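You operate a simulated robot arm through the tools that you are given. There is no shell and no other tool. Be economical: measure what you need, move in short steps, check, and stop when the job is done.

You run a simulated two-armed robot. Do the job below in one go: nothing can be reset, and whatever is moved stays where it is left.

Task
Start the computer and log in with the blue job card.
Fine: socket strip on before the tower; monitor lit; the card lies on the reader when you press enter.

It is judged by the outcome, as a careful person would: the job done as asked, and still so three seconds after it is handed in. It fails if anything else is knocked over, pushed out of place, dropped, spilled or broken.

Robot
Two 7-joint arms with two-finger parallel grippers on one trunk, on a base that drives. Base frame: it is fixed to the floor where the robot stands at the start and does not move with it; the origin is under the middle of the robot, x ahead of it, y to its left, z up. Lengths are in cm, angles in degrees, forces in N, time in s.
The left shoulder is at the start at [5, 17.7, 120.4], the right one opposite. With the tool pointing down near the work surface each hand reaches from about 18 to 70 cm from the robot's upright axis, wherever it stands, measured 20 degrees to its own side. Places, roughly: black mains plug on a black lead (4x2x5 cm) [50, 0, 80]; computer tower [60, -100, 110]; enter key [50, -60, 90]; escape key [70, -30, 100]; function key four [60, -50, 100]; function key one [60, -40, 100]; function key three [60, -50, 100]; function key two [60, -40, 100]; grey mains plug on a grey lead (4x2x5 cm) [50, 10, 80]; monitor [80, -60, 110]; monitor key [60, -80, 100]; strip switch [40, 0, 80]; top of the card reader [60, 0, 90]; tower power key [40, -90, 120]. Payload 3.43 kg a hand.
The tool frame of a hand sits at the grasp point between the pads (the TCP): z along the fingers, y along the line on which they close. The tips reach 3.4 cm beyond it. Largest opening 12.8 cm; finger width 2.4, thickness 1.2; the body of the gripper, 4.8 by 13 cm, starts 9.6 cm behind the TCP.
Orientation is that of the tool frame in the base frame, as a unit quaternion [x, y, z, w]. With the fingers straight down and closing along the base's y, the tool's x points along the base's -x, its y along +y and its z along -z.

Tools
- The arms move only by the tool jog_arm. It takes "left_moves", "right_moves" or both (then of equal length, played together; a hand with none holds still); each is a list of rows, each a list of 3 entries, a list of its own where there are three numbers: the shift along the base's x, y, z in cm, then the turn, a rotation vector about the base's x, y, z in degrees, then the finger opening in cm, from 0 to 12.8. In form: [[[tx, ty, tz], [wx, wy, wz], claw], ...]. A call has 1 to 10 rows; each row is the pose to reach, as a shift and turn from the pose commanded when the call began. A row lasts 0.2 s, in which the tool goes at most 5 cm and 8.6 degrees; a call with a longer step from one row to the next is refused whole, and so is a gripper value outside its range. Where a pose cannot be reached the arm comes as near as it can. A force on the tool above 50 N (or 10 N above the force at the start of the call, whichever is more), or a blocked arm, ends the call early, and 0.2 s more pass. Each finger travels about 10.8 cm/s and halts on what it meets, pressing with about 30 N; the grip force reading is that of the motor and also rises with nothing between the fingers. The clock runs only during rows and for 0.2 s after the last one: add rows that repeat a pose to give the fingers time. The reply holds the time, the measured pose of the TCP, the force on the tool along the base axes, the opening and the grip force, in the units named above and with some noise, with the torque about the TCP (base axes, N m) and any sound that the robot's microphone picked up, and new pictures: "show" is both (left out), scene, wrist or none (wrist: the cameras of the hands that moved).
- Cameras (640 x 400 px; columns grow to the right, rows downward): "scene" is now at [13.73, -4.6, 135.15]; the picture's right is [-0.54, -0.84, 0.00], its down [-0.58, 0.38, -0.72] and it looks along [0.61, -0.39, -0.69] (base axes); focal length 243 px, centre (320, 200). "left" rides on the left gripper at [7.6, 1.1, -16] in its tool frame; the picture's right is [-0.15, 0.99, 0.00], its down [-0.88, -0.13, -0.46] and it looks along [-0.45, -0.07, 0.89] (tool axes); focal length 234 px, centre (320, 200). "right" rides on the right gripper at [7.6, -1.1, -16] in its tool frame; the picture's right is [0.15, 0.99, 0.00], its down [-0.88, 0.13, -0.46] and it looks along [-0.45, 0.07, 0.89] (tool axes); focal length 234 px, centre (320, 200). There is no depth. A picture from a camera that has moved, and an enlarged one, comes with that camera's place and axes in the base frame and with its lens.
- lift_body(by): slides the trunk up (or, below 0, down) by that many cm; the arms and the scene camera ride with it, the base frame stays. It gives what a move gives, with no picture.
- base_move(legs): drives the robot by 1 to 6 legs, each [ahead, turn to the left] in cm and degrees, along the robot's own axes; the way and the turn of a leg run together, so that a leg with both is an arc; at most 150 cm and 180 degrees a leg. The arms and the cameras ride along, it lands a little off, and it stops where it bumps. It gives what a move gives, and a new picture of the scene camera.
- turn_head(pan, tilt): turns the head with the scene camera to pan (to the left, within 80 degrees either way) and tilt (down, from -29 to 69), counted from straight ahead of the robot. It gives what a move gives, and a new picture of the scene camera.
- inspect(camera, box): a new picture of the part [left, top, right, bottom] of that camera's present view, enlarged. The clock stands still meanwhile.
- job_done(): hands the job in; it is judged then, once.

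Work in short steps. Places have to be worked out from the pictures, the camera data and where the tool is seen: move nearer, look again, correct. Check each grasp and each placing, and mend what went wrong. You have 120 turns and 260 pictures in all, those below and enlarged ones among them. Open the grippers and draw the arms clear of the work before you hand the job in, unless the task says otherwise; then end with one line.

The tools are called by a JSON object that holds its "api" and its "payload". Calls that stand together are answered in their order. jog_arm: Moves the arms, as the interface text tells. Its arguments: {"type":"object","properties":{"left_moves":{"type":"array","items":{"type":"array"}},"right_moves":{"type":"array","items":{"type":"array"}},"show":{"type":"string","enum":["both","scene","wrist","none"]}},"required":[]} The other tools are called the same way: lift_body (by) slides the trunk up or down; base_move (legs) drives the base; turn_head (pan, tilt) turns the head that bears the scene camera; inspect (camera, box) takes an enlarged picture of a part of a camera's view; job_done () hands the job in.

At the start:

```text
clock: 0.0
left_eef_pos: [36.56, -7.24, 115.03]
left_ee_rot: [-0.001, 1.0, 0.0, -0.001]
left_ft_force: [1.0, -0.4, -0.2]
left_moment: [0.01, 0.03, 0.02]
left_finger_gap: 12.79
left_grip_force: 0.1
right_eef_pos: [28.23, -33.82, 99.88]
right_ee_rot: [0.0, 1.0, 0.0, -0.001]
right_ft_force: [-0.3, -0.2, -0.4]
right_moment: [-0.01, -0.03, 0.01]
right_finger_gap: 12.77
right_grip_force: 0.0
trunk travel left (down, up): [-37.5, 2.6]
robot x, y, heading: [0.23, 0.13, 0.2]
head pan, tilt: [-32.8, 44.0]
```

scene: 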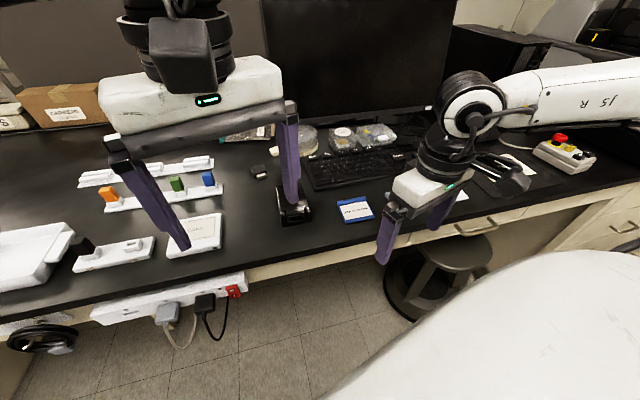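
right: 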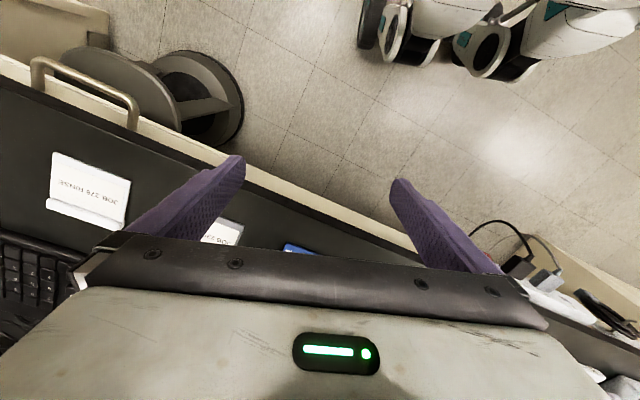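
left: 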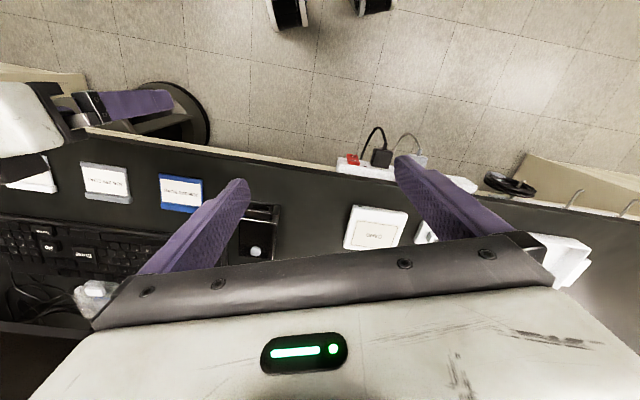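

The view shows the strip with a red switch at the desk's edge and the blue card left of centre. I enlarge several parts to identify things.

{"api": "inspect", "payload": {"camera": "scene", "box": [60, 180, 300, 330]}}

{"api": "inspect", "payload": {"camera": "scene", "box": [240, 100, 480, 250]}}

{"api": "inspect", "payload": {"camera": "left", "box": [0, 130, 480, 290]}}

{"api": "turn_head", "payload": {"pan": -60, "tilt": 25}}

```text
2.67 times, centred on (180, 255) of scene
camera zoom: at [13.73, -4.6, 135.15], right [-0.54, -0.84, 0.0], down [-0.58, 0.38, -0.72], along [0.61, -0.39, -0.69], focal length 647 px, centre (693, 53)
```

zoom: 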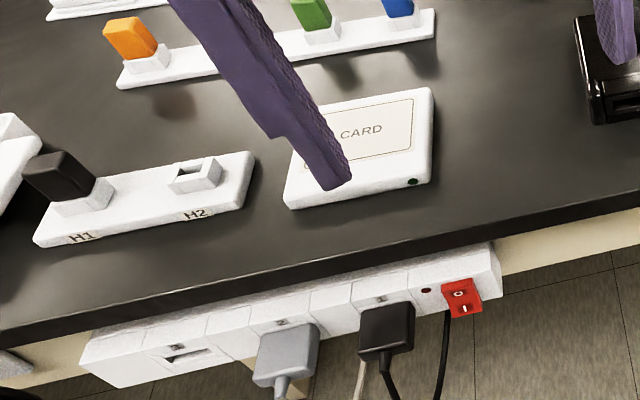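

```text
2.67 times, centred on (360, 175) of scene
camera zoom: at [13.73, -4.6, 135.15], right [-0.54, -0.84, 0.0], down [-0.58, 0.38, -0.72], along [0.61, -0.39, -0.69], focal length 647 px, centre (213, 267)
```

zoom: 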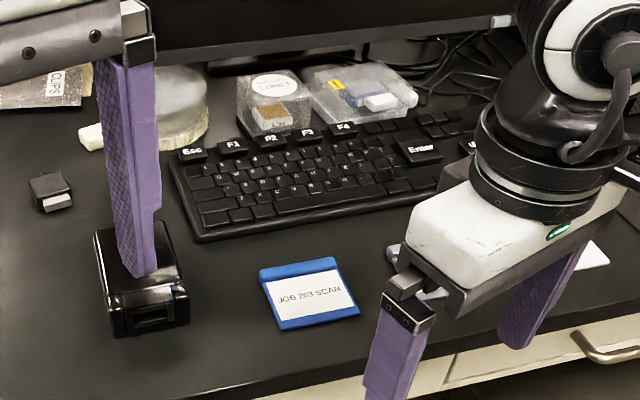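

```text
1.33 times, centred on (240, 210) of left
camera zoom: at [29.02, -6.27, 130.99], right [0.15, 0.99, 0.0], down [0.88, -0.13, 0.46], along [0.45, -0.07, -0.89], focal length 312 px, centre (427, 187)
```

zoom: 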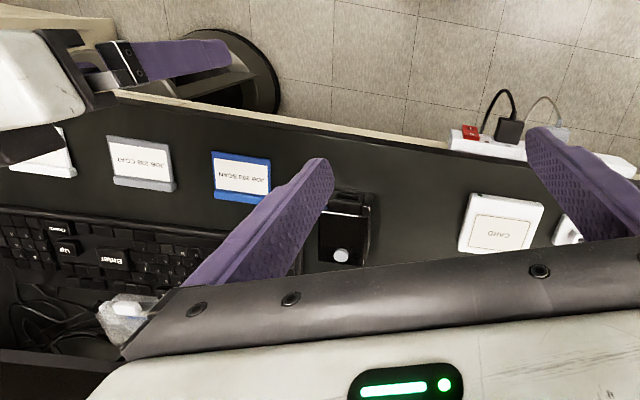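

```text
clock: 0.9
left_eef_pos: [36.54, -7.26, 114.99]
left_ee_rot: [-0.001, 1.0, 0.0, 0.0]
left_ft_force: [-0.1, -0.6, 0.0]
left_moment: [0.0, -0.03, -0.01]
left_finger_gap: 12.79
left_grip_force: 0.1
right_eef_pos: [28.14, -33.81, 99.9]
right_ee_rot: [0.0, 1.0, -0.001, -0.001]
right_ft_force: [-0.3, 1.0, -0.3]
right_moment: [-0.02, -0.02, 0.01]
right_finger_gap: 12.82
right_grip_force: 0.2
trunk travel left (down, up): [-37.5, 2.6]
robot x, y, heading: [0.13, -0.11, -0.1]
head pan, tilt: [-60.0, 25.0]
camera scene: at [11.43, -8.13, 138.05], right [-0.87, -0.5, 0.0], down [-0.21, 0.37, -0.91], along [0.45, -0.78, -0.42], focal length 243 px, centre (320, 200)
```

scene: 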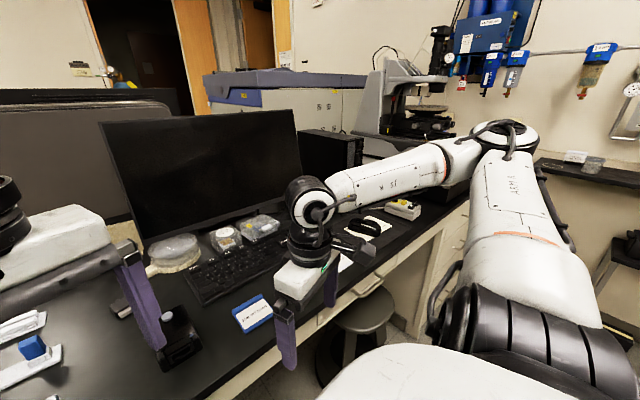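

Estimates: strip switch ≈ (44,-2,85), blue card ≈ (43,-34,92.7), reader top ≈ (54.5,0.4,94.5), enter ≈ (53,-57,94.5). I look closer at the card, the tower front and the monitor key.

{"api": "inspect", "payload": {"camera": "scene", "box": [220, 100, 440, 240]}}

{"api": "inspect", "payload": {"camera": "scene", "box": [180, 230, 300, 350]}}

{"api": "inspect", "payload": {"camera": "left", "box": [60, 150, 240, 270]}}

```text
2.86 times, centred on (330, 170) of scene
camera zoom: at [11.43, -8.13, 138.05], right [-0.87, -0.5, 0.0], down [-0.21, 0.37, -0.91], along [0.45, -0.78, -0.42], focal length 693 px, centre (291, 286)
```

zoom: 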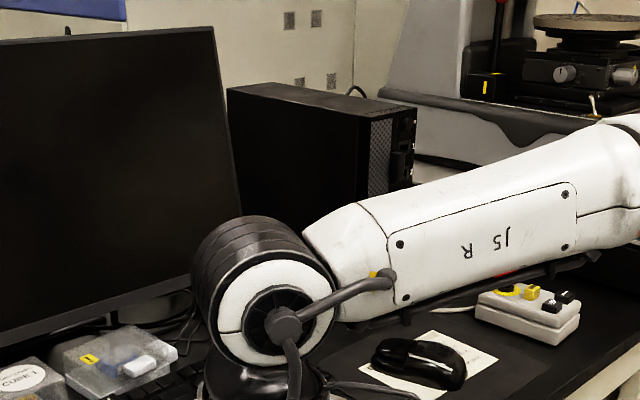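

```text
3.33 times, centred on (240, 290) of scene
camera zoom: at [11.43, -8.13, 138.05], right [-0.87, -0.5, 0.0], down [-0.21, 0.37, -0.91], along [0.45, -0.78, -0.42], focal length 809 px, centre (587, -100)
```

zoom: 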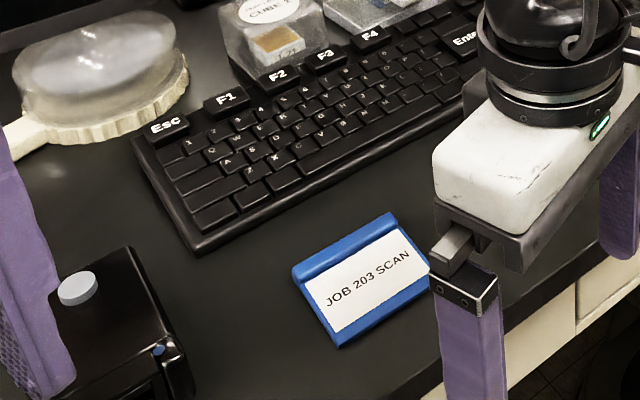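

```text
3.33 times, centred on (150, 210) of left
camera zoom: at [29.02, -6.27, 130.99], right [0.15, 0.99, 0.0], down [0.88, -0.13, 0.46], along [0.45, -0.07, -0.89], focal length 781 px, centre (887, 167)
```

zoom: 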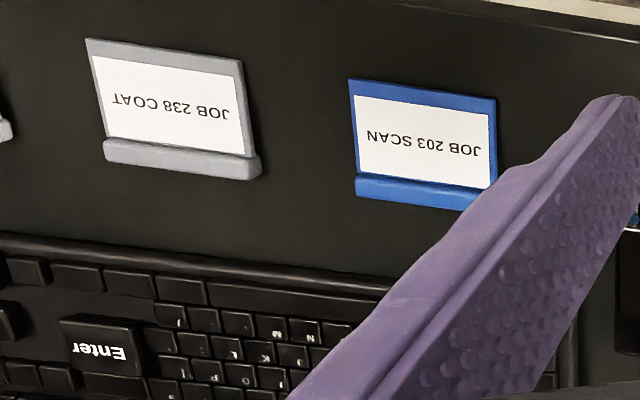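

The blue card (JOB 203 SCAN) has a raised ridge on its far edge to grip. Now a look at the strip switch, with the head turned to it.

{"api": "turn_head", "payload": {"pan": -5, "tilt": 60}}

{"api": "inspect", "payload": {"camera": "scene", "box": [260, 170, 400, 260]}}

{"api": "inspect", "payload": {"camera": "left", "box": [320, 120, 460, 200]}}

```text
clock: 2.2
left_eef_pos: [36.49, -7.37, 115.05]
left_ee_rot: [0.0, 1.0, 0.0, 0.0]
left_ft_force: [-0.4, 0.0, 0.5]
left_moment: [0.01, 0.01, 0.02]
left_finger_gap: 12.78
left_grip_force: 0.0
right_eef_pos: [28.18, -33.71, 100.06]
right_ee_rot: [0.0, 1.0, 0.0, 0.0]
right_ft_force: [0.3, 0.5, -0.1]
right_moment: [0.0, 0.01, 0.01]
right_finger_gap: 12.81
right_grip_force: 0.1
trunk travel left (down, up): [-37.5, 2.6]
robot x, y, heading: [-0.08, 0.06, 0.1]
head pan, tilt: [-5.0, 60.0]
camera scene: at [13.46, -0.74, 133.05], right [-0.09, -1.0, 0.0], down [-0.86, 0.08, -0.5], along [0.5, -0.04, -0.87], focal length 243 px, centre (320, 200)
```

scene: 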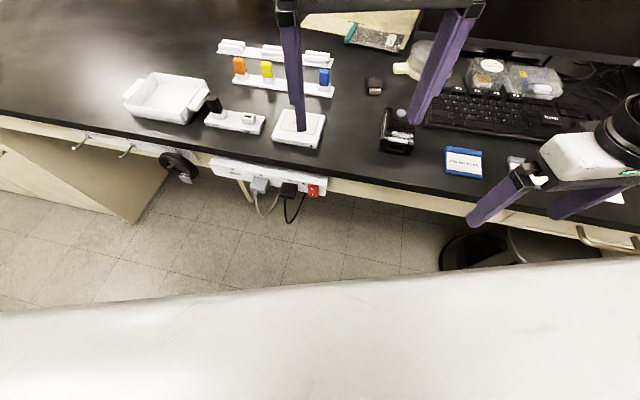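

```text
4.44 times, centred on (330, 215) of scene
camera zoom: at [13.46, -0.74, 133.05], right [-0.09, -1.0, 0.0], down [-0.86, 0.08, -0.5], along [0.5, -0.04, -0.87], focal length 1078 px, centre (276, 133)
```

zoom: 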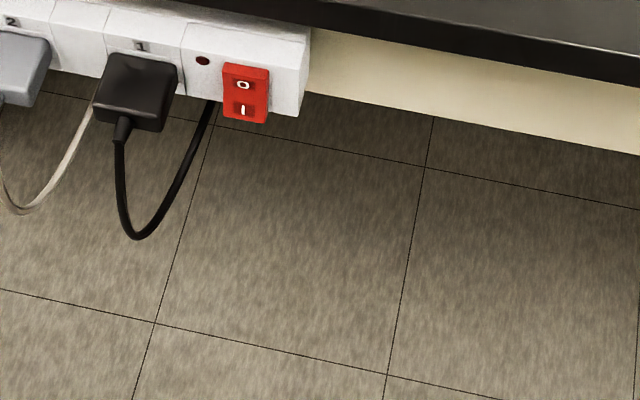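

```text
4.57 times, centred on (390, 160) of left
camera zoom: at [29.02, -6.27, 130.99], right [0.15, 0.99, 0.0], down [0.88, -0.13, 0.46], along [0.45, -0.07, -0.89], focal length 1070 px, centre (0, 383)
```

zoom: 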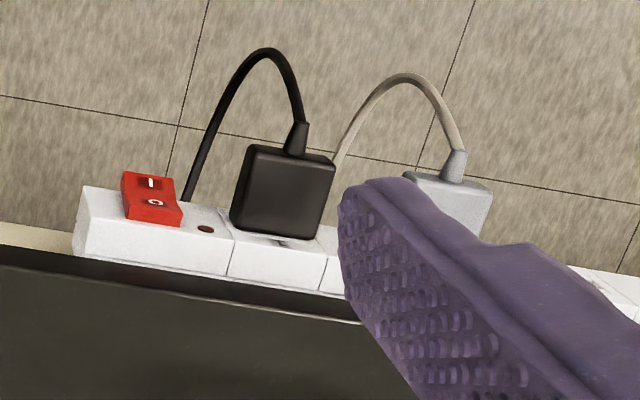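

The rocker's lower "I" half is at about (44.3,-1.6,82.4), facing the robot, on a desk turned about -17°. I close the left hand, yaw it -17° and draw it back.

{"api": "jog_arm", "payload": {"left_moves": [[[-2, 2, 0], [0, 0, -6], 9], [[-4, 5, 0], [0, 0, -12], 5], [[-4, 8, 0], [0, 0, -17], 2], [[-4, 8, 0], [0, 0, -17], 0], [[-4, 8, 0], [0, 0, -17], 0]], "show": "none"}}

{"api": "jog_arm", "payload": {"left_moves": [[[-0.5, 0, -2], [-2.2, -7.2, 0], 0], [[-1, 0, -5], [-4.4, -14.3, 0], 0], [[-1, 0, -8], [-6.6, -21.5, 0], 0], [[-1, 0, -12], [-8.8, -28.7, 0], 0], [[-1, 0, -15], [-11, -35.9, 0], 0], [[-1, 0, -18], [-13.1, -43, 0], 0], [[-1, 0, -21], [-15.3, -50.2, 0], 0], [[-1, 0, -24], [-17.5, -57.4, 0], 0]], "show": "both"}}

```text
clock: 3.4
left_eef_pos: [32.56, 0.83, 115.1]
left_ee_rot: [0.148, 0.989, 0.0, 0.0]
left_ft_force: [0.4, 0.7, -0.4]
left_moment: [0.01, -0.05, 0.03]
left_finger_gap: 0.0
left_grip_force: 30.0
right_eef_pos: [28.23, -33.82, 100.1]
right_ee_rot: [0.0, 1.0, 0.0, 0.0]
right_ft_force: [0.1, -0.1, 0.5]
right_moment: [-0.01, 0.0, 0.0]
right_finger_gap: 12.78
right_grip_force: 0.0
trunk travel left (down, up): [-37.5, 2.6]
robot x, y, heading: [0.12, -0.11, 0.1]
head pan, tilt: [-5.0, 60.0]
```

```text
clock: 5.2
left_eef_pos: [36.42, -0.37, 98.74]
left_ee_rot: [-0.03, 0.853, -0.148, 0.5]
left_ft_force: [-0.3, -0.5, 0.3]
left_moment: [0.02, 0.02, 0.01]
left_finger_gap: 0.0
left_grip_force: 30.3
left hand out of reach, approached as far as the arm can: row 6
right_eef_pos: [28.23, -33.93, 100.12]
right_ee_rot: [-0.001, 1.0, 0.0, 0.0]
right_ft_force: [0.2, -0.4, 0.6]
right_moment: [-0.05, -0.03, -0.03]
right_finger_gap: 12.78
right_grip_force: 0.1
trunk travel left (down, up): [-37.5, 2.6]
robot x, y, heading: [0.13, 0.07, -0.3]
head pan, tilt: [-5.0, 60.0]
stopped in row 8 (left hand): the arm was blocked; the commanded pose is now the measured one
camera scene: at [13.47, -0.77, 133.05], right [-0.09, -1.0, 0.0], down [-0.86, 0.08, -0.5], along [0.5, -0.04, -0.87], focal length 243 px, centre (320, 200)
camera left: at [18.98, 2.72, 99.37], right [0.17, 0.97, -0.16], down [0.03, 0.15, 0.99], along [0.99, -0.17, -0.01], focal length 234 px, centre (320, 200)
```

scene: 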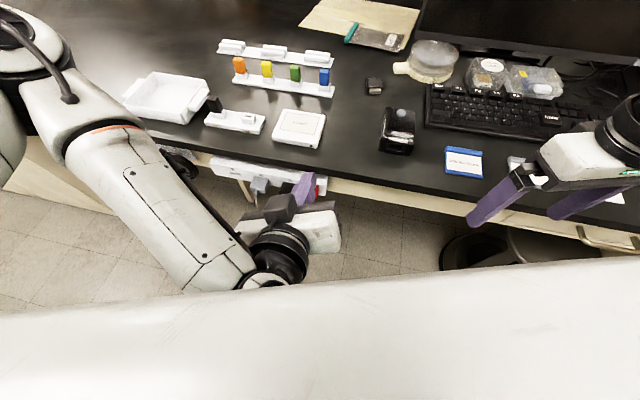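
left: 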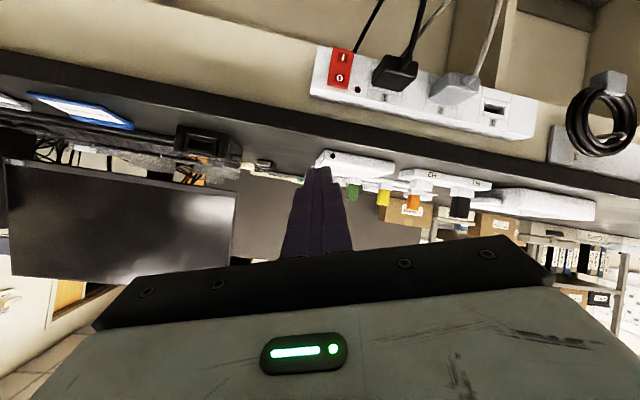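

The arm is folded against the trunk, so I back the base off by 20 cm for room.

{"api": "base_move", "payload": {"legs": [[-20, 0]]}}

```text
clock: 6.8
left_eef_pos: [16.5, -0.31, 98.78]
left_ee_rot: [-0.029, 0.853, -0.15, 0.499]
left_ft_force: [-1.0, 0.3, 1.0]
left_moment: [-0.04, -0.01, -0.02]
left_finger_gap: 0.0
left_grip_force: 29.9
right_eef_pos: [8.34, -33.92, 100.03]
right_ee_rot: [0.001, 1.0, 0.0, 0.0]
right_ft_force: [-0.4, -0.1, -1.0]
right_moment: [-0.03, 0.01, -0.01]
right_finger_gap: 12.82
right_grip_force: 0.0
trunk travel left (down, up): [-37.5, 2.6]
robot x, y, heading: [-19.72, -0.26, -0.3]
head pan, tilt: [-5.0, 60.0]
camera scene: at [-6.42, -0.75, 133.06], right [-0.09, -1.0, 0.0], down [-0.86, 0.08, -0.5], along [0.5, -0.04, -0.87], focal length 243 px, centre (320, 200)
```

scene: 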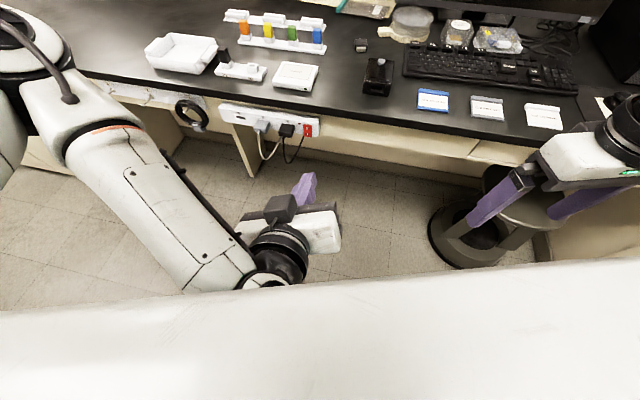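

Now I move the left fingertip to about 4 cm in front of the "I" half.

{"api": "jog_arm", "payload": {"left_moves": [[[3, 0, -3.5], [0, 0, 0], 0], [[6, 0, -7], [0, 0, 0], 0], [[9, 0.3, -10.5], [0, 0, 0], 0], [[12, 0.6, -14], [0, 0, 0], 0], [[16, 0.8, -15.3], [0, 0, 0], 0], [[20, 1, -15.5], [0, 0, 0], 0], [[20, 1, -15.5], [0, 0, 0], 0]]}}

{"api": "inspect", "payload": {"camera": "scene", "box": [220, 80, 360, 170]}}

```text
clock: 8.4
left_eef_pos: [36.46, -2.64, 85.6]
left_ee_rot: [-0.035, 0.857, -0.136, 0.495]
left_ft_force: [-0.2, 0.0, 0.1]
left_moment: [0.0, -0.02, -0.06]
left_finger_gap: 0.02
left_grip_force: 30.5
left hand out of reach, approached as far as the arm can: row 3, 4, 5, 6, 7
right_eef_pos: [8.38, -33.92, 100.0]
right_ee_rot: [0.001, 1.0, 0.0, 0.0]
right_ft_force: [0.0, 0.5, -0.4]
right_moment: [0.04, -0.02, 0.01]
right_finger_gap: 12.78
right_grip_force: 0.1
trunk travel left (down, up): [-37.5, 2.6]
robot x, y, heading: [-20.02, 0.5, -0.3]
head pan, tilt: [-5.0, 60.0]
camera scene: at [-6.37, -0.77, 133.06], right [-0.09, -1.0, 0.0], down [-0.86, 0.08, -0.5], along [0.5, -0.04, -0.87], focal length 243 px, centre (320, 200)
camera left: at [19.1, 0.02, 86.57], right [0.15, 0.98, -0.14], down [0.05, 0.14, 0.99], along [0.99, -0.15, -0.03], focal length 234 px, centre (320, 200)
```

scene: 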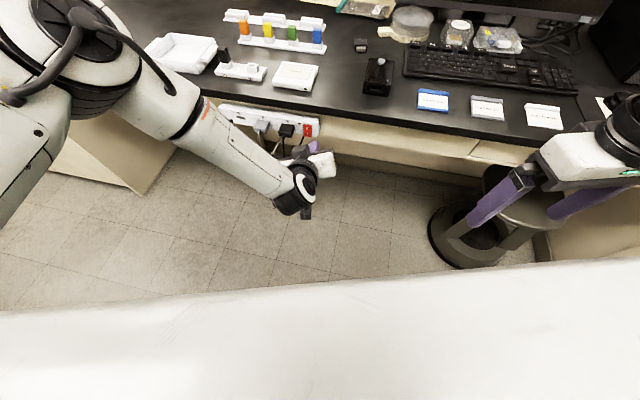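
left: 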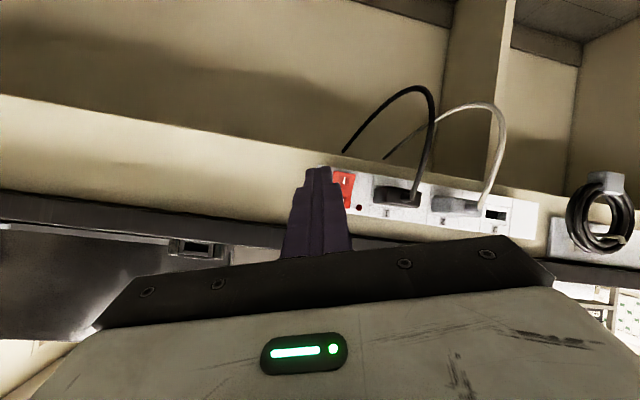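

```text
4.44 times, centred on (290, 125) of scene
camera zoom: at [-6.37, -0.77, 133.06], right [-0.09, -1.0, 0.0], down [-0.86, 0.08, -0.5], along [0.5, -0.04, -0.87], focal length 1078 px, centre (453, 533)
```

zoom: 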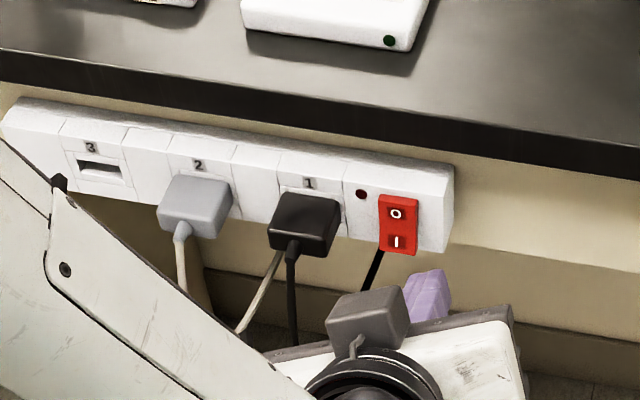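

The arm is at its limit here, so I raise the hand, then lower the trunk by 10 cm.

{"api": "jog_arm", "payload": {"left_moves": [[[-1, 1, 4], [0, 0, 0], 0], [[-1, 2.5, 7.7], [0, 0, 0], 0]], "show": "none"}}

{"api": "lift_body", "payload": {"by": -10}}

```text
clock: 9.0
left_eef_pos: [35.49, -0.06, 93.36]
left_ee_rot: [-0.028, 0.853, -0.151, 0.5]
left_ft_force: [0.5, 0.5, -0.3]
left_moment: [0.05, -0.01, -0.01]
left_finger_gap: 0.0
left_grip_force: 29.9
right_eef_pos: [8.28, -33.77, 100.1]
right_ee_rot: [0.0, 1.0, 0.0, 0.0]
right_ft_force: [0.0, -0.1, -1.0]
right_moment: [-0.02, -0.03, -0.01]
right_finger_gap: 12.82
right_grip_force: 0.1
trunk travel left (down, up): [-37.5, 2.6]
robot x, y, heading: [-19.57, 0.09, -0.1]
head pan, tilt: [-5.0, 60.0]
```

```text
clock: 10.3
left_eef_pos: [35.53, -0.12, 83.43]
left_ee_rot: [-0.029, 0.853, -0.15, 0.499]
left_ft_force: [-0.5, -0.3, -0.3]
left_moment: [-0.01, -0.04, -0.04]
left_finger_gap: 0.0
left_grip_force: 29.7
right_eef_pos: [8.26, -33.84, 90.06]
right_ee_rot: [0.001, 1.0, 0.0, 0.0]
right_ft_force: [0.1, -0.2, 0.6]
right_moment: [-0.02, -0.01, -0.02]
right_finger_gap: 12.8
right_grip_force: 0.0
trunk travel left (down, up): [-27.5, 12.6]
robot x, y, heading: [-19.62, 0.03, -0.4]
head pan, tilt: [-5.0, 60.0]
```

Good. Approach to about 1.5 cm from the switch and look.

{"api": "jog_arm", "payload": {"left_moves": [[[1.5, -0.2, 0], [0, 0, 0], 0], [[3.3, -0.3, -0.2], [0, 0, 0], 0]]}}

{"api": "inspect", "payload": {"camera": "left", "box": [260, 120, 400, 210]}}

{"api": "inspect", "payload": {"camera": "scene", "box": [240, 80, 360, 160]}}

```text
clock: 10.9
left_eef_pos: [38.93, -0.53, 83.04]
left_ee_rot: [-0.03, 0.853, -0.148, 0.5]
left_ft_force: [0.5, 0.0, 0.1]
left_moment: [-0.02, 0.02, -0.02]
left_finger_gap: 0.0
left_grip_force: 30.0
right_eef_pos: [8.36, -33.87, 89.96]
right_ee_rot: [0.001, 1.0, 0.0, 0.0]
right_ft_force: [0.2, -0.3, 1.3]
right_moment: [-0.01, 0.04, 0.01]
right_finger_gap: 12.81
right_grip_force: 0.0
trunk travel left (down, up): [-27.5, 12.6]
robot x, y, heading: [-19.4, -0.28, -0.0]
head pan, tilt: [-5.0, 60.0]
camera scene: at [-6.33, -0.74, 123.05], right [-0.09, -1.0, 0.0], down [-0.86, 0.08, -0.5], along [0.5, -0.04, -0.87], focal length 243 px, centre (320, 200)
camera left: at [21.51, 2.68, 83.78], right [0.17, 0.97, -0.16], down [0.03, 0.15, 0.99], along [0.98, -0.17, -0.01], focal length 234 px, centre (320, 200)
```

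scene: 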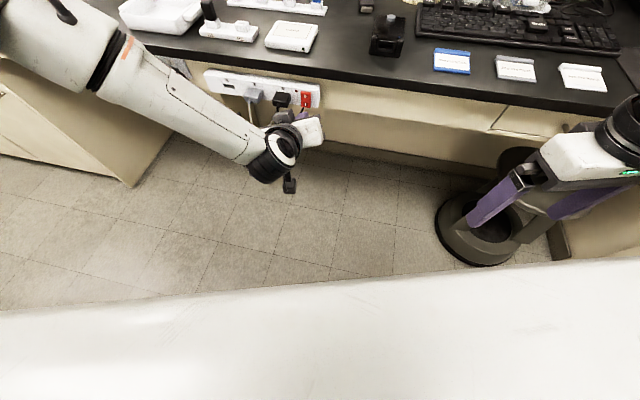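
left: 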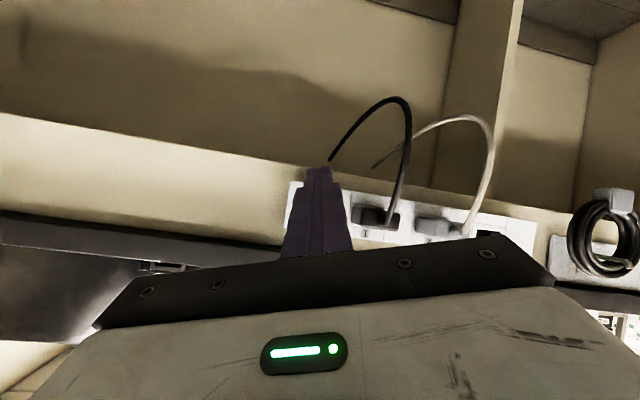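

```text
4.44 times, centred on (330, 165) of left
camera zoom: at [21.51, 2.68, 83.78], right [0.17, 0.97, -0.16], down [0.03, 0.15, 0.99], along [0.98, -0.17, -0.01], focal length 1041 px, centre (276, 356)
```

zoom: 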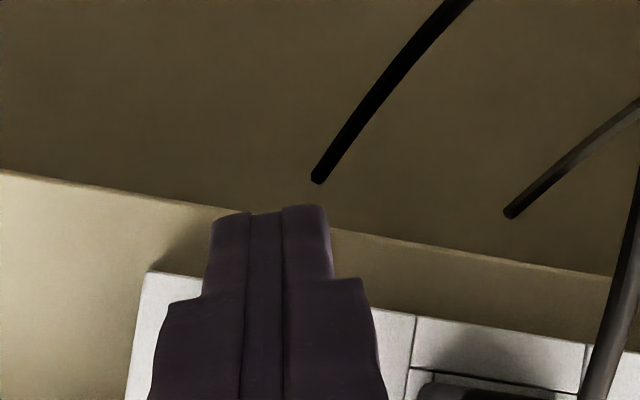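

```text
5.00 times, centred on (300, 120) of scene
camera zoom: at [-6.33, -0.74, 123.05], right [-0.09, -1.0, 0.0], down [-0.86, 0.08, -0.5], along [0.5, -0.04, -0.87], focal length 1213 px, centre (420, 600)
```

zoom: 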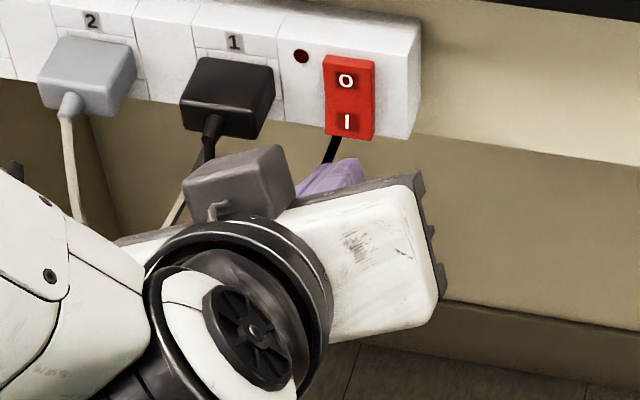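

The fingertip lines up with the lower half of the switch; I press forward.

{"api": "jog_arm", "payload": {"left_moves": [[[0.8, -0.1, 0.1], [0, 0, 0], 0], [[1.6, -0.3, 0.1], [0, 0, 0], 0], [[2.4, -0.5, 0.1], [0, 0, 0], 0], [[2.8, -0.6, 0.1], [0, 0, 0], 0], [[2.8, -0.6, 0.1], [0, 0, 0], 0]], "show": "none"}}

{"api": "inspect", "payload": {"camera": "scene", "box": [240, 80, 360, 160]}}

```text
clock: 11.8
left_eef_pos: [40.56, -0.8, 83.18]
left_ee_rot: [-0.03, 0.855, -0.148, 0.497]
left_ft_force: [-26.2, 12.9, 16.6]
left_moment: [-0.22, -0.48, 0.0]
left_finger_gap: 0.0
left_grip_force: 30.0
right_eef_pos: [8.09, -33.56, 90.12]
right_ee_rot: [0.0, 1.0, 0.0, 0.001]
right_ft_force: [-0.2, 0.4, 0.8]
right_moment: [0.05, 0.01, -0.01]
right_finger_gap: 12.78
right_grip_force: 0.2
trunk travel left (down, up): [-27.5, 12.6]
robot x, y, heading: [-19.91, -0.12, 0.1]
head pan, tilt: [-5.0, 60.0]
stopped in row 4 (left hand): the force on the tool passed its limit at 56 N (the readings are from after the stop); the commanded pose is now the measured one
```

```text
5.00 times, centred on (300, 120) of scene
camera zoom: at [-6.86, -0.56, 123.14], right [-0.09, -1.0, 0.0], down [-0.86, 0.07, -0.5], along [0.5, -0.04, -0.86], focal length 1213 px, centre (420, 600)
```

zoom: 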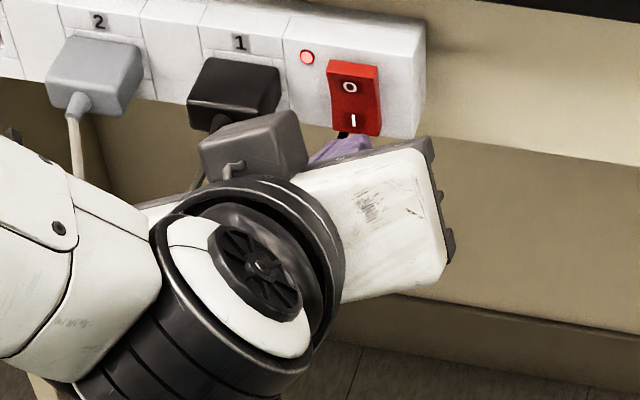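

The indicator lamp is lit: the strip is on. I withdraw the left hand, then look toward the tower.

{"api": "jog_arm", "payload": {"left_moves": [[[-3, 0.9, 0], [0, 0, 0], 0], [[-7, 2, 0], [0, 0, 0], 0], [[-11, 3, 1], [0, 0, 0], 0], [[-15, 3, 4], [0, 0, 0], 0]], "show": "none"}}

{"api": "turn_head", "payload": {"pan": -50, "tilt": 25}}

{"api": "inspect", "payload": {"camera": "scene", "box": [200, 80, 480, 260]}}

```text
clock: 12.8
left_eef_pos: [25.86, 2.15, 86.83]
left_ee_rot: [-0.029, 0.856, -0.148, 0.494]
left_ft_force: [0.0, -0.3, 0.5]
left_moment: [-0.03, 0.0, 0.05]
left_finger_gap: 0.04
left_grip_force: 29.7
right_eef_pos: [8.37, -33.82, 89.91]
right_ee_rot: [-0.001, 1.0, 0.0, 0.0]
right_ft_force: [0.2, 0.7, 0.3]
right_moment: [-0.02, -0.01, -0.02]
right_finger_gap: 12.8
right_grip_force: 0.1
trunk travel left (down, up): [-27.5, 12.6]
robot x, y, heading: [-20.1, -0.63, 0.1]
head pan, tilt: [-5.0, 60.0]
```

```text
clock: 13.9
left_eef_pos: [25.91, 2.12, 86.9]
left_ee_rot: [-0.029, 0.856, -0.149, 0.494]
left_ft_force: [-0.5, -0.1, 0.5]
left_moment: [0.0, -0.02, 0.02]
left_finger_gap: 0.02
left_grip_force: 30.0
right_eef_pos: [8.28, -33.77, 90.03]
right_ee_rot: [0.0, 1.0, 0.0, -0.001]
right_ft_force: [0.0, 0.4, 0.3]
right_moment: [0.0, -0.02, 0.0]
right_finger_gap: 12.82
right_grip_force: 0.0
trunk travel left (down, up): [-27.5, 12.6]
robot x, y, heading: [-19.92, -0.01, -0.1]
head pan, tilt: [-50.0, 25.0]
camera scene: at [-7.14, -7.16, 128.05], right [-0.77, -0.64, 0.0], down [-0.27, 0.32, -0.91], along [0.58, -0.69, -0.42], focal length 243 px, centre (320, 200)
```

scene: 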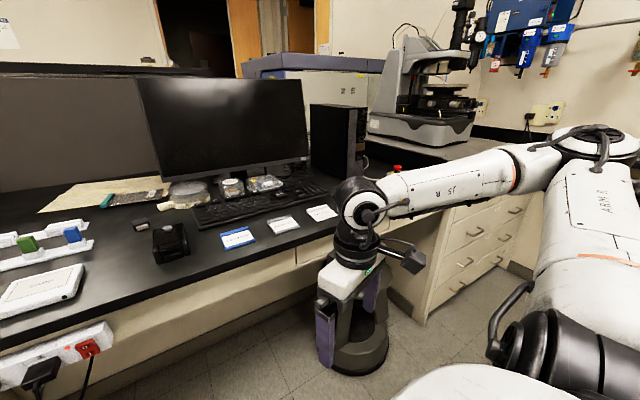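

```text
2.22 times, centred on (340, 170) of scene
camera zoom: at [-7.14, -7.16, 128.05], right [-0.77, -0.64, 0.0], down [-0.27, 0.32, -0.91], along [0.58, -0.69, -0.42], focal length 539 px, centre (276, 267)
```

zoom: 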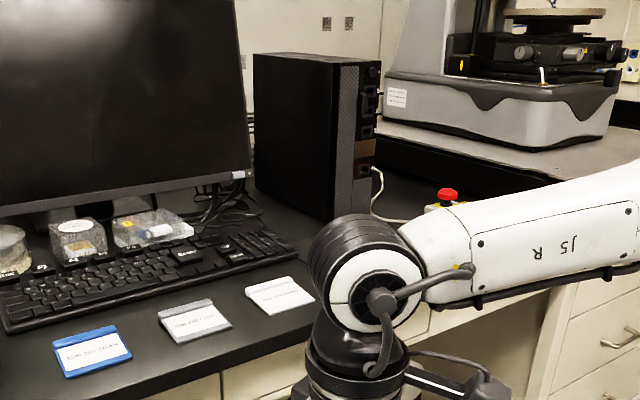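

The tower front, with a round button near its top right corner, faces the desk edge. I lift the trunk and both hands above desk height, then drive right to stand before the tower.

{"api": "lift_body", "payload": {"by": 12}}

{"api": "jog_arm", "payload": {"left_moves": [[[-2, 2, 4], [0, 0, 0], 0], [[-4, 4, 8], [0, 0, 0], 0], [[-5, 6, 12], [0, 0, 0], 0]], "right_moves": [[[0, 0, 4], [0, 0, 0], 9], [[0, 0, 8], [0, 0, 0], 5], [[0, 0, 8], [0, 0, 0], 0]], "show": "none"}}

{"api": "base_move", "payload": {"legs": [[0, -88], [70, 0], [0, 70]]}}

```text
clock: 15.4
left_eef_pos: [25.8, 2.13, 98.83]
left_ee_rot: [-0.029, 0.856, -0.149, 0.495]
left_ft_force: [0.7, 0.5, 0.3]
left_moment: [0.01, 0.0, 0.03]
left_finger_gap: 0.03
left_grip_force: 30.0
right_eef_pos: [8.29, -33.72, 102.01]
right_ee_rot: [0.001, 1.0, 0.0, 0.0]
right_ft_force: [0.6, -0.3, -0.2]
right_moment: [-0.02, 0.03, 0.04]
right_finger_gap: 12.8
right_grip_force: 0.1
trunk travel left (down, up): [-39.5, 0.6]
robot x, y, heading: [-20.07, 0.42, 0.2]
head pan, tilt: [-50.0, 25.0]
```

```text
clock: 16.2
left_eef_pos: [23.89, 5.96, 110.91]
left_ee_rot: [-0.029, 0.856, -0.148, 0.495]
left_ft_force: [1.1, 0.2, 0.1]
left_moment: [0.01, 0.01, -0.01]
left_finger_gap: 0.01
left_grip_force: 29.8
left hand out of reach, approached as far as the arm can: row 2, 3
right_eef_pos: [8.25, -33.77, 110.06]
right_ee_rot: [0.0, 1.0, 0.0, 0.0]
right_ft_force: [-0.8, 0.7, -0.6]
right_moment: [-0.01, -0.03, 0.02]
right_finger_gap: 0.0
right_grip_force: 28.8
trunk travel left (down, up): [-39.5, 0.6]
robot x, y, heading: [-19.97, -0.32, -0.2]
head pan, tilt: [-50.0, 25.0]
```

```text
clock: 26.9
left_eef_pos: [26.98, -76.81, 110.83]
left_ee_rot: [0.096, 0.851, -0.22, 0.467]
left_ft_force: [-0.5, 0.8, 0.0]
left_moment: [0.01, -0.01, -0.02]
left_finger_gap: 0.01
left_grip_force: 30.0
right_eef_pos: [0.48, -110.24, 110.13]
right_ee_rot: [0.146, 0.989, -0.001, 0.0]
right_ft_force: [0.5, 0.2, 0.3]
right_moment: [0.0, 0.0, 0.0]
right_finger_gap: 0.0
right_grip_force: 29.6
trunk travel left (down, up): [-39.5, 0.6]
robot x, y, heading: [-16.81, -69.77, -17.1]
head pan, tilt: [-50.0, 25.0]
camera scene: at [-6.5, -80.4, 140.06], right [-0.92, -0.39, 0.0], down [-0.17, 0.39, -0.91], along [0.36, -0.83, -0.42], focal length 243 px, centre (320, 200)
```

scene: 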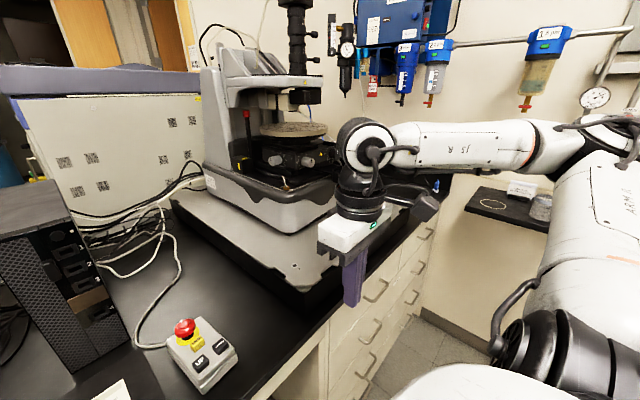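

I'm in place. I turn the head onto the tower's front.

{"api": "turn_head", "payload": {"pan": -10, "tilt": 30}}

{"api": "inspect", "payload": {"camera": "scene", "box": [220, 80, 480, 260]}}

```text
clock: 27.9
left_eef_pos: [26.97, -76.87, 110.71]
left_ee_rot: [0.096, 0.851, -0.218, 0.467]
left_ft_force: [0.2, 0.0, 0.2]
left_moment: [0.01, 0.01, -0.01]
left_finger_gap: 0.0
left_grip_force: 29.6
right_eef_pos: [0.52, -110.2, 110.08]
right_ee_rot: [0.146, 0.989, 0.0, 0.0]
right_ft_force: [0.0, 0.0, -0.5]
right_moment: [0.0, -0.01, -0.04]
right_finger_gap: 0.01
right_grip_force: 30.5
trunk travel left (down, up): [-39.5, 0.6]
robot x, y, heading: [-16.75, -69.72, -16.9]
head pan, tilt: [-10.0, 30.0]
camera scene: at [-2.07, -76.04, 139.26], right [-0.45, -0.89, 0.0], down [-0.45, 0.23, -0.87], along [0.77, -0.39, -0.5], focal length 243 px, centre (320, 200)
```

scene: 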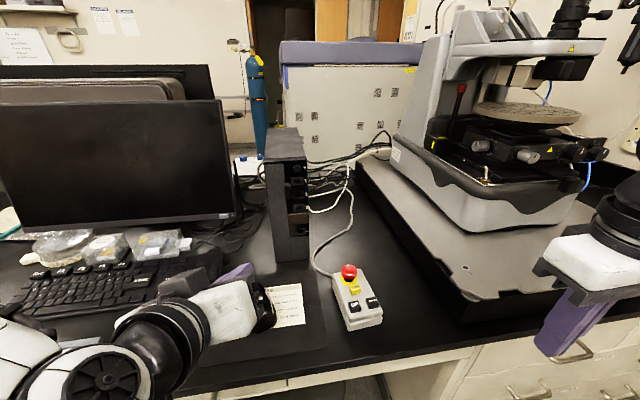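

```text
2.22 times, centred on (350, 170) of scene
camera zoom: at [-2.07, -76.04, 139.26], right [-0.45, -0.89, 0.0], down [-0.45, 0.23, -0.87], along [0.77, -0.39, -0.5], focal length 539 px, centre (253, 267)
```

zoom: 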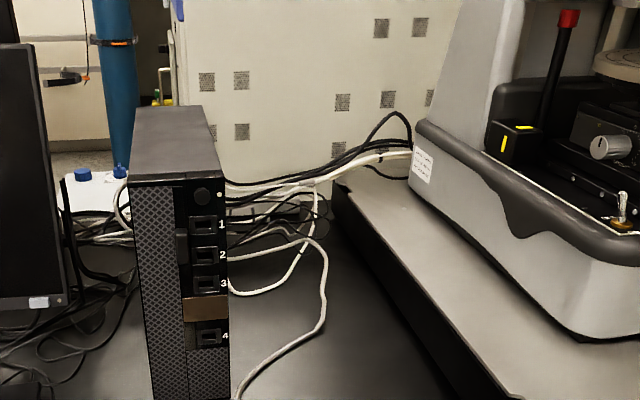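

The round key on the tower front sits around (43,-93.5,119). The left hand is already angled forward, so I bring it to ~5 cm in front of the key, yawed square to the face.

{"api": "jog_arm", "payload": {"left_moves": [[[0, 0, 4.5], [0, 0, 4], 0], [[0, -2, 9], [0, 0, 8], 0], [[2, -6, 9], [0, 0, 12], 0], [[4, -10, 9], [0, 0, 15], 0], [[7, -13.5, 9], [0, 0, 15], 0], [[7.8, -14.1, 9], [0, 0, 15], 0], [[7.8, -14.1, 9], [0, 0, 15], 0]]}}

{"api": "inspect", "payload": {"camera": "scene", "box": [220, 80, 400, 200]}}

{"api": "inspect", "payload": {"camera": "left", "box": [220, 60, 460, 220]}}

```text
clock: 29.5
left_eef_pos: [34.77, -91.02, 119.82]
left_ee_rot: [-0.016, 0.857, -0.155, 0.492]
left_ft_force: [0.3, 0.0, 0.3]
left_moment: [-0.01, -0.01, 0.02]
left_finger_gap: 0.01
left_grip_force: 30.2
right_eef_pos: [0.55, -110.23, 110.13]
right_ee_rot: [0.147, 0.989, 0.001, 0.001]
right_ft_force: [-0.3, -0.9, -0.3]
right_moment: [-0.02, -0.02, -0.03]
right_finger_gap: 0.0
right_grip_force: 29.2
trunk travel left (down, up): [-39.5, 0.6]
robot x, y, heading: [-16.76, -69.73, -17.2]
head pan, tilt: [-10.0, 30.0]
camera scene: at [-2.05, -76.04, 139.26], right [-0.45, -0.89, 0.0], down [-0.45, 0.23, -0.87], along [0.77, -0.39, -0.5], focal length 243 px, centre (320, 200)
camera left: at [17.58, -87.32, 120.58], right [0.2, 0.97, -0.16], down [0.05, 0.15, 0.99], along [0.98, -0.21, -0.02], focal length 234 px, centre (320, 200)
```

scene: 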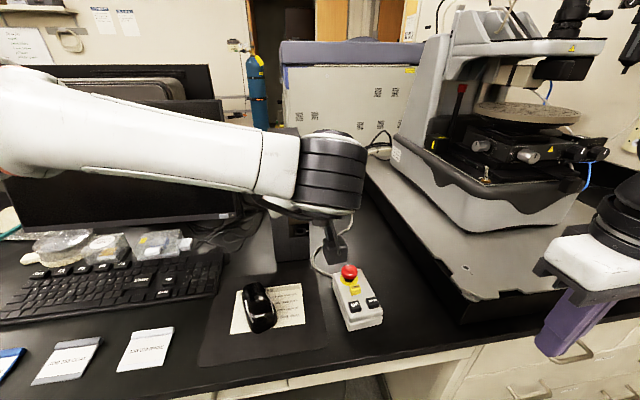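
left: 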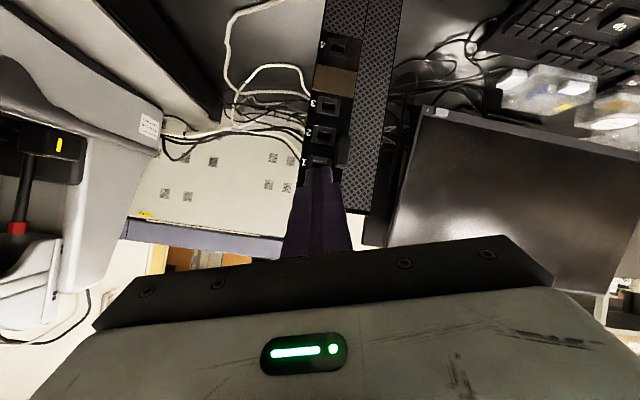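

```text
3.33 times, centred on (310, 140) of scene
camera zoom: at [-2.05, -76.04, 139.26], right [-0.45, -0.89, 0.0], down [-0.45, 0.23, -0.87], along [0.77, -0.39, -0.5], focal length 809 px, centre (353, 400)
```

zoom: 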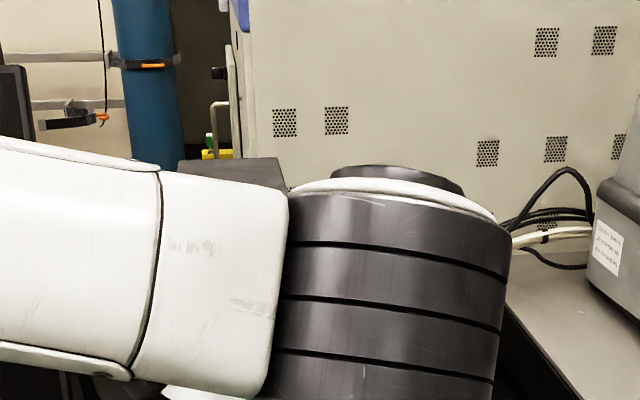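

```text
2.50 times, centred on (340, 140) of left
camera zoom: at [17.58, -87.32, 120.58], right [0.2, 0.97, -0.16], down [0.05, 0.15, 0.99], along [0.98, -0.21, -0.02], focal length 585 px, centre (270, 350)
```

zoom: 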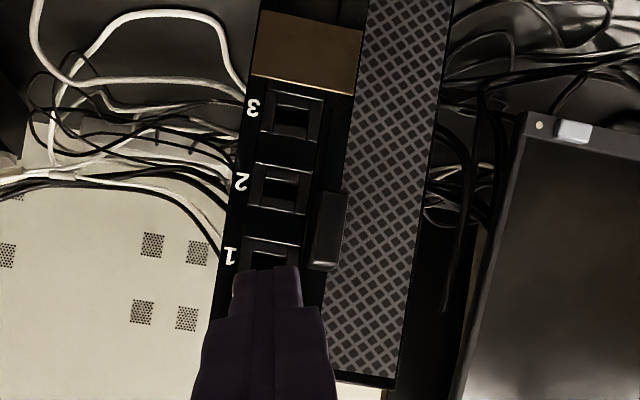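

Both views agree on the key at (43,-93.5,119.2). I press forward slowly.

{"api": "jog_arm", "payload": {"left_moves": [[[1.9, -0.6, -0.1], [0, 0, 0], 0], [[3.4, -1, -0.1], [0, 0, 0], 0], [[4.3, -1.3, -0.1], [0, 0, 0], 0], [[4.9, -1.5, -0.1], [0, 0, 0], 0], [[5.4, -1.7, -0.1], [0, 0, 0], 0], [[5.9, -1.8, -0.1], [0, 0, 0], 0]], "show": "wrist"}}

```text
clock: 30.9
left_eef_pos: [40.43, -92.64, 119.64]
left_ee_rot: [-0.016, 0.857, -0.156, 0.49]
left_ft_force: [-15.3, 7.4, -1.1]
left_moment: [0.02, 0.13, 0.0]
left_finger_gap: 0.0
left_grip_force: 29.9
right_eef_pos: [0.35, -110.2, 110.17]
right_ee_rot: [0.147, 0.989, 0.0, 0.0]
right_ft_force: [0.2, -0.1, 0.0]
right_moment: [-0.04, -0.01, 0.0]
right_finger_gap: 0.0
right_grip_force: 30.6
trunk travel left (down, up): [-39.5, 0.6]
robot x, y, heading: [-16.88, -69.67, -16.8]
head pan, tilt: [-10.0, 30.0]
heard: click
camera left: at [23.18, -88.97, 120.51], right [0.2, 0.97, -0.16], down [0.05, 0.15, 0.99], along [0.98, -0.21, -0.02], focal length 234 px, centre (320, 200)
```

left: 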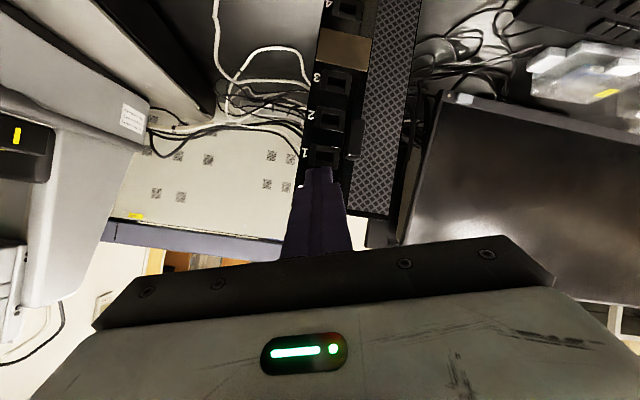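

A click was heard and an LED shows beside the finger. I draw back and check the tower light.

{"api": "jog_arm", "payload": {"left_moves": [[[-4, 1.2, 0], [0, 0, 0], 0], [[-8, 2.4, 0], [0, 0, 0], 0], [[-9, 7, 0], [0, 0, 0], 0], [[-9, 11, 0], [0, 0, 0], 0], [[-9, 15, 0], [0, 0, 0], 0]]}}

{"api": "inspect", "payload": {"camera": "scene", "box": [180, 80, 360, 240]}}

{"api": "inspect", "payload": {"camera": "left", "box": [240, 20, 480, 200]}}

```text
clock: 32.1
left_eef_pos: [31.8, -77.58, 119.68]
left_ee_rot: [-0.016, 0.857, -0.157, 0.491]
left_ft_force: [0.3, -0.3, -0.4]
left_moment: [-0.02, 0.03, 0.01]
left_finger_gap: 0.0
left_grip_force: 30.2
right_eef_pos: [0.51, -110.3, 110.04]
right_ee_rot: [0.147, 0.989, 0.0, 0.0]
right_ft_force: [-0.9, 0.4, 0.1]
right_moment: [-0.04, -0.03, -0.02]
right_finger_gap: 0.0
right_grip_force: 29.9
trunk travel left (down, up): [-39.5, 0.6]
robot x, y, heading: [-16.67, -69.47, -16.6]
head pan, tilt: [-10.0, 30.0]
camera scene: at [-2.05, -75.88, 139.27], right [-0.45, -0.89, 0.0], down [-0.45, 0.22, -0.87], along [0.77, -0.39, -0.5], focal length 243 px, centre (320, 200)
camera left: at [14.56, -73.93, 120.5], right [0.2, 0.97, -0.16], down [0.05, 0.15, 0.99], along [0.98, -0.21, -0.02], focal length 234 px, centre (320, 200)
```

scene: 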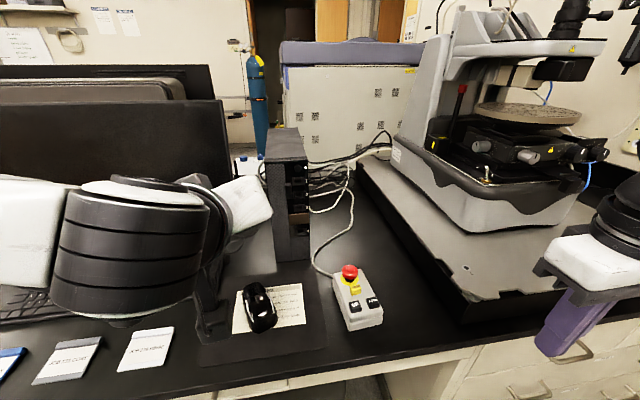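
left: 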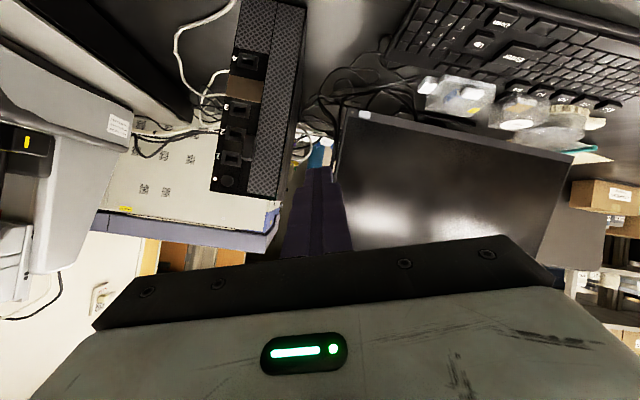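

```text
2.50 times, centred on (270, 160) of scene
camera zoom: at [-2.05, -75.88, 139.27], right [-0.45, -0.89, 0.0], down [-0.45, 0.22, -0.87], along [0.77, -0.39, -0.5], focal length 607 px, centre (445, 300)
```

zoom: 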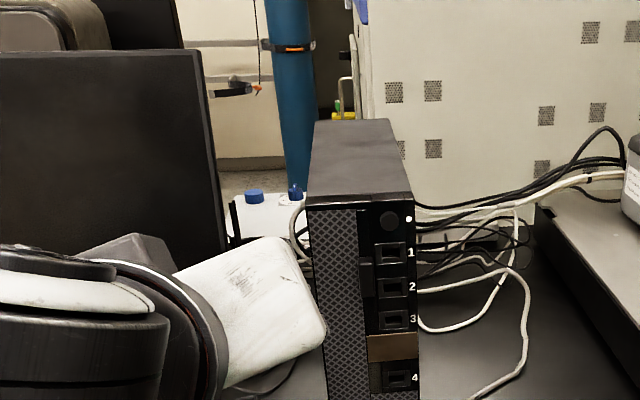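

```text
2.22 times, centred on (360, 110) of left
camera zoom: at [14.56, -73.93, 120.5], right [0.2, 0.97, -0.16], down [0.05, 0.15, 0.99], along [0.98, -0.21, -0.02], focal length 520 px, centre (231, 400)
```

zoom: 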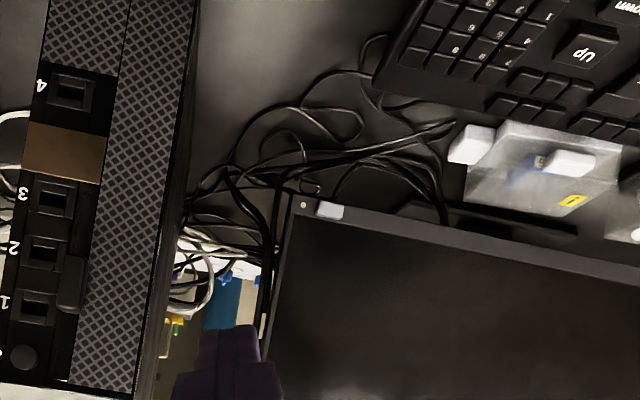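

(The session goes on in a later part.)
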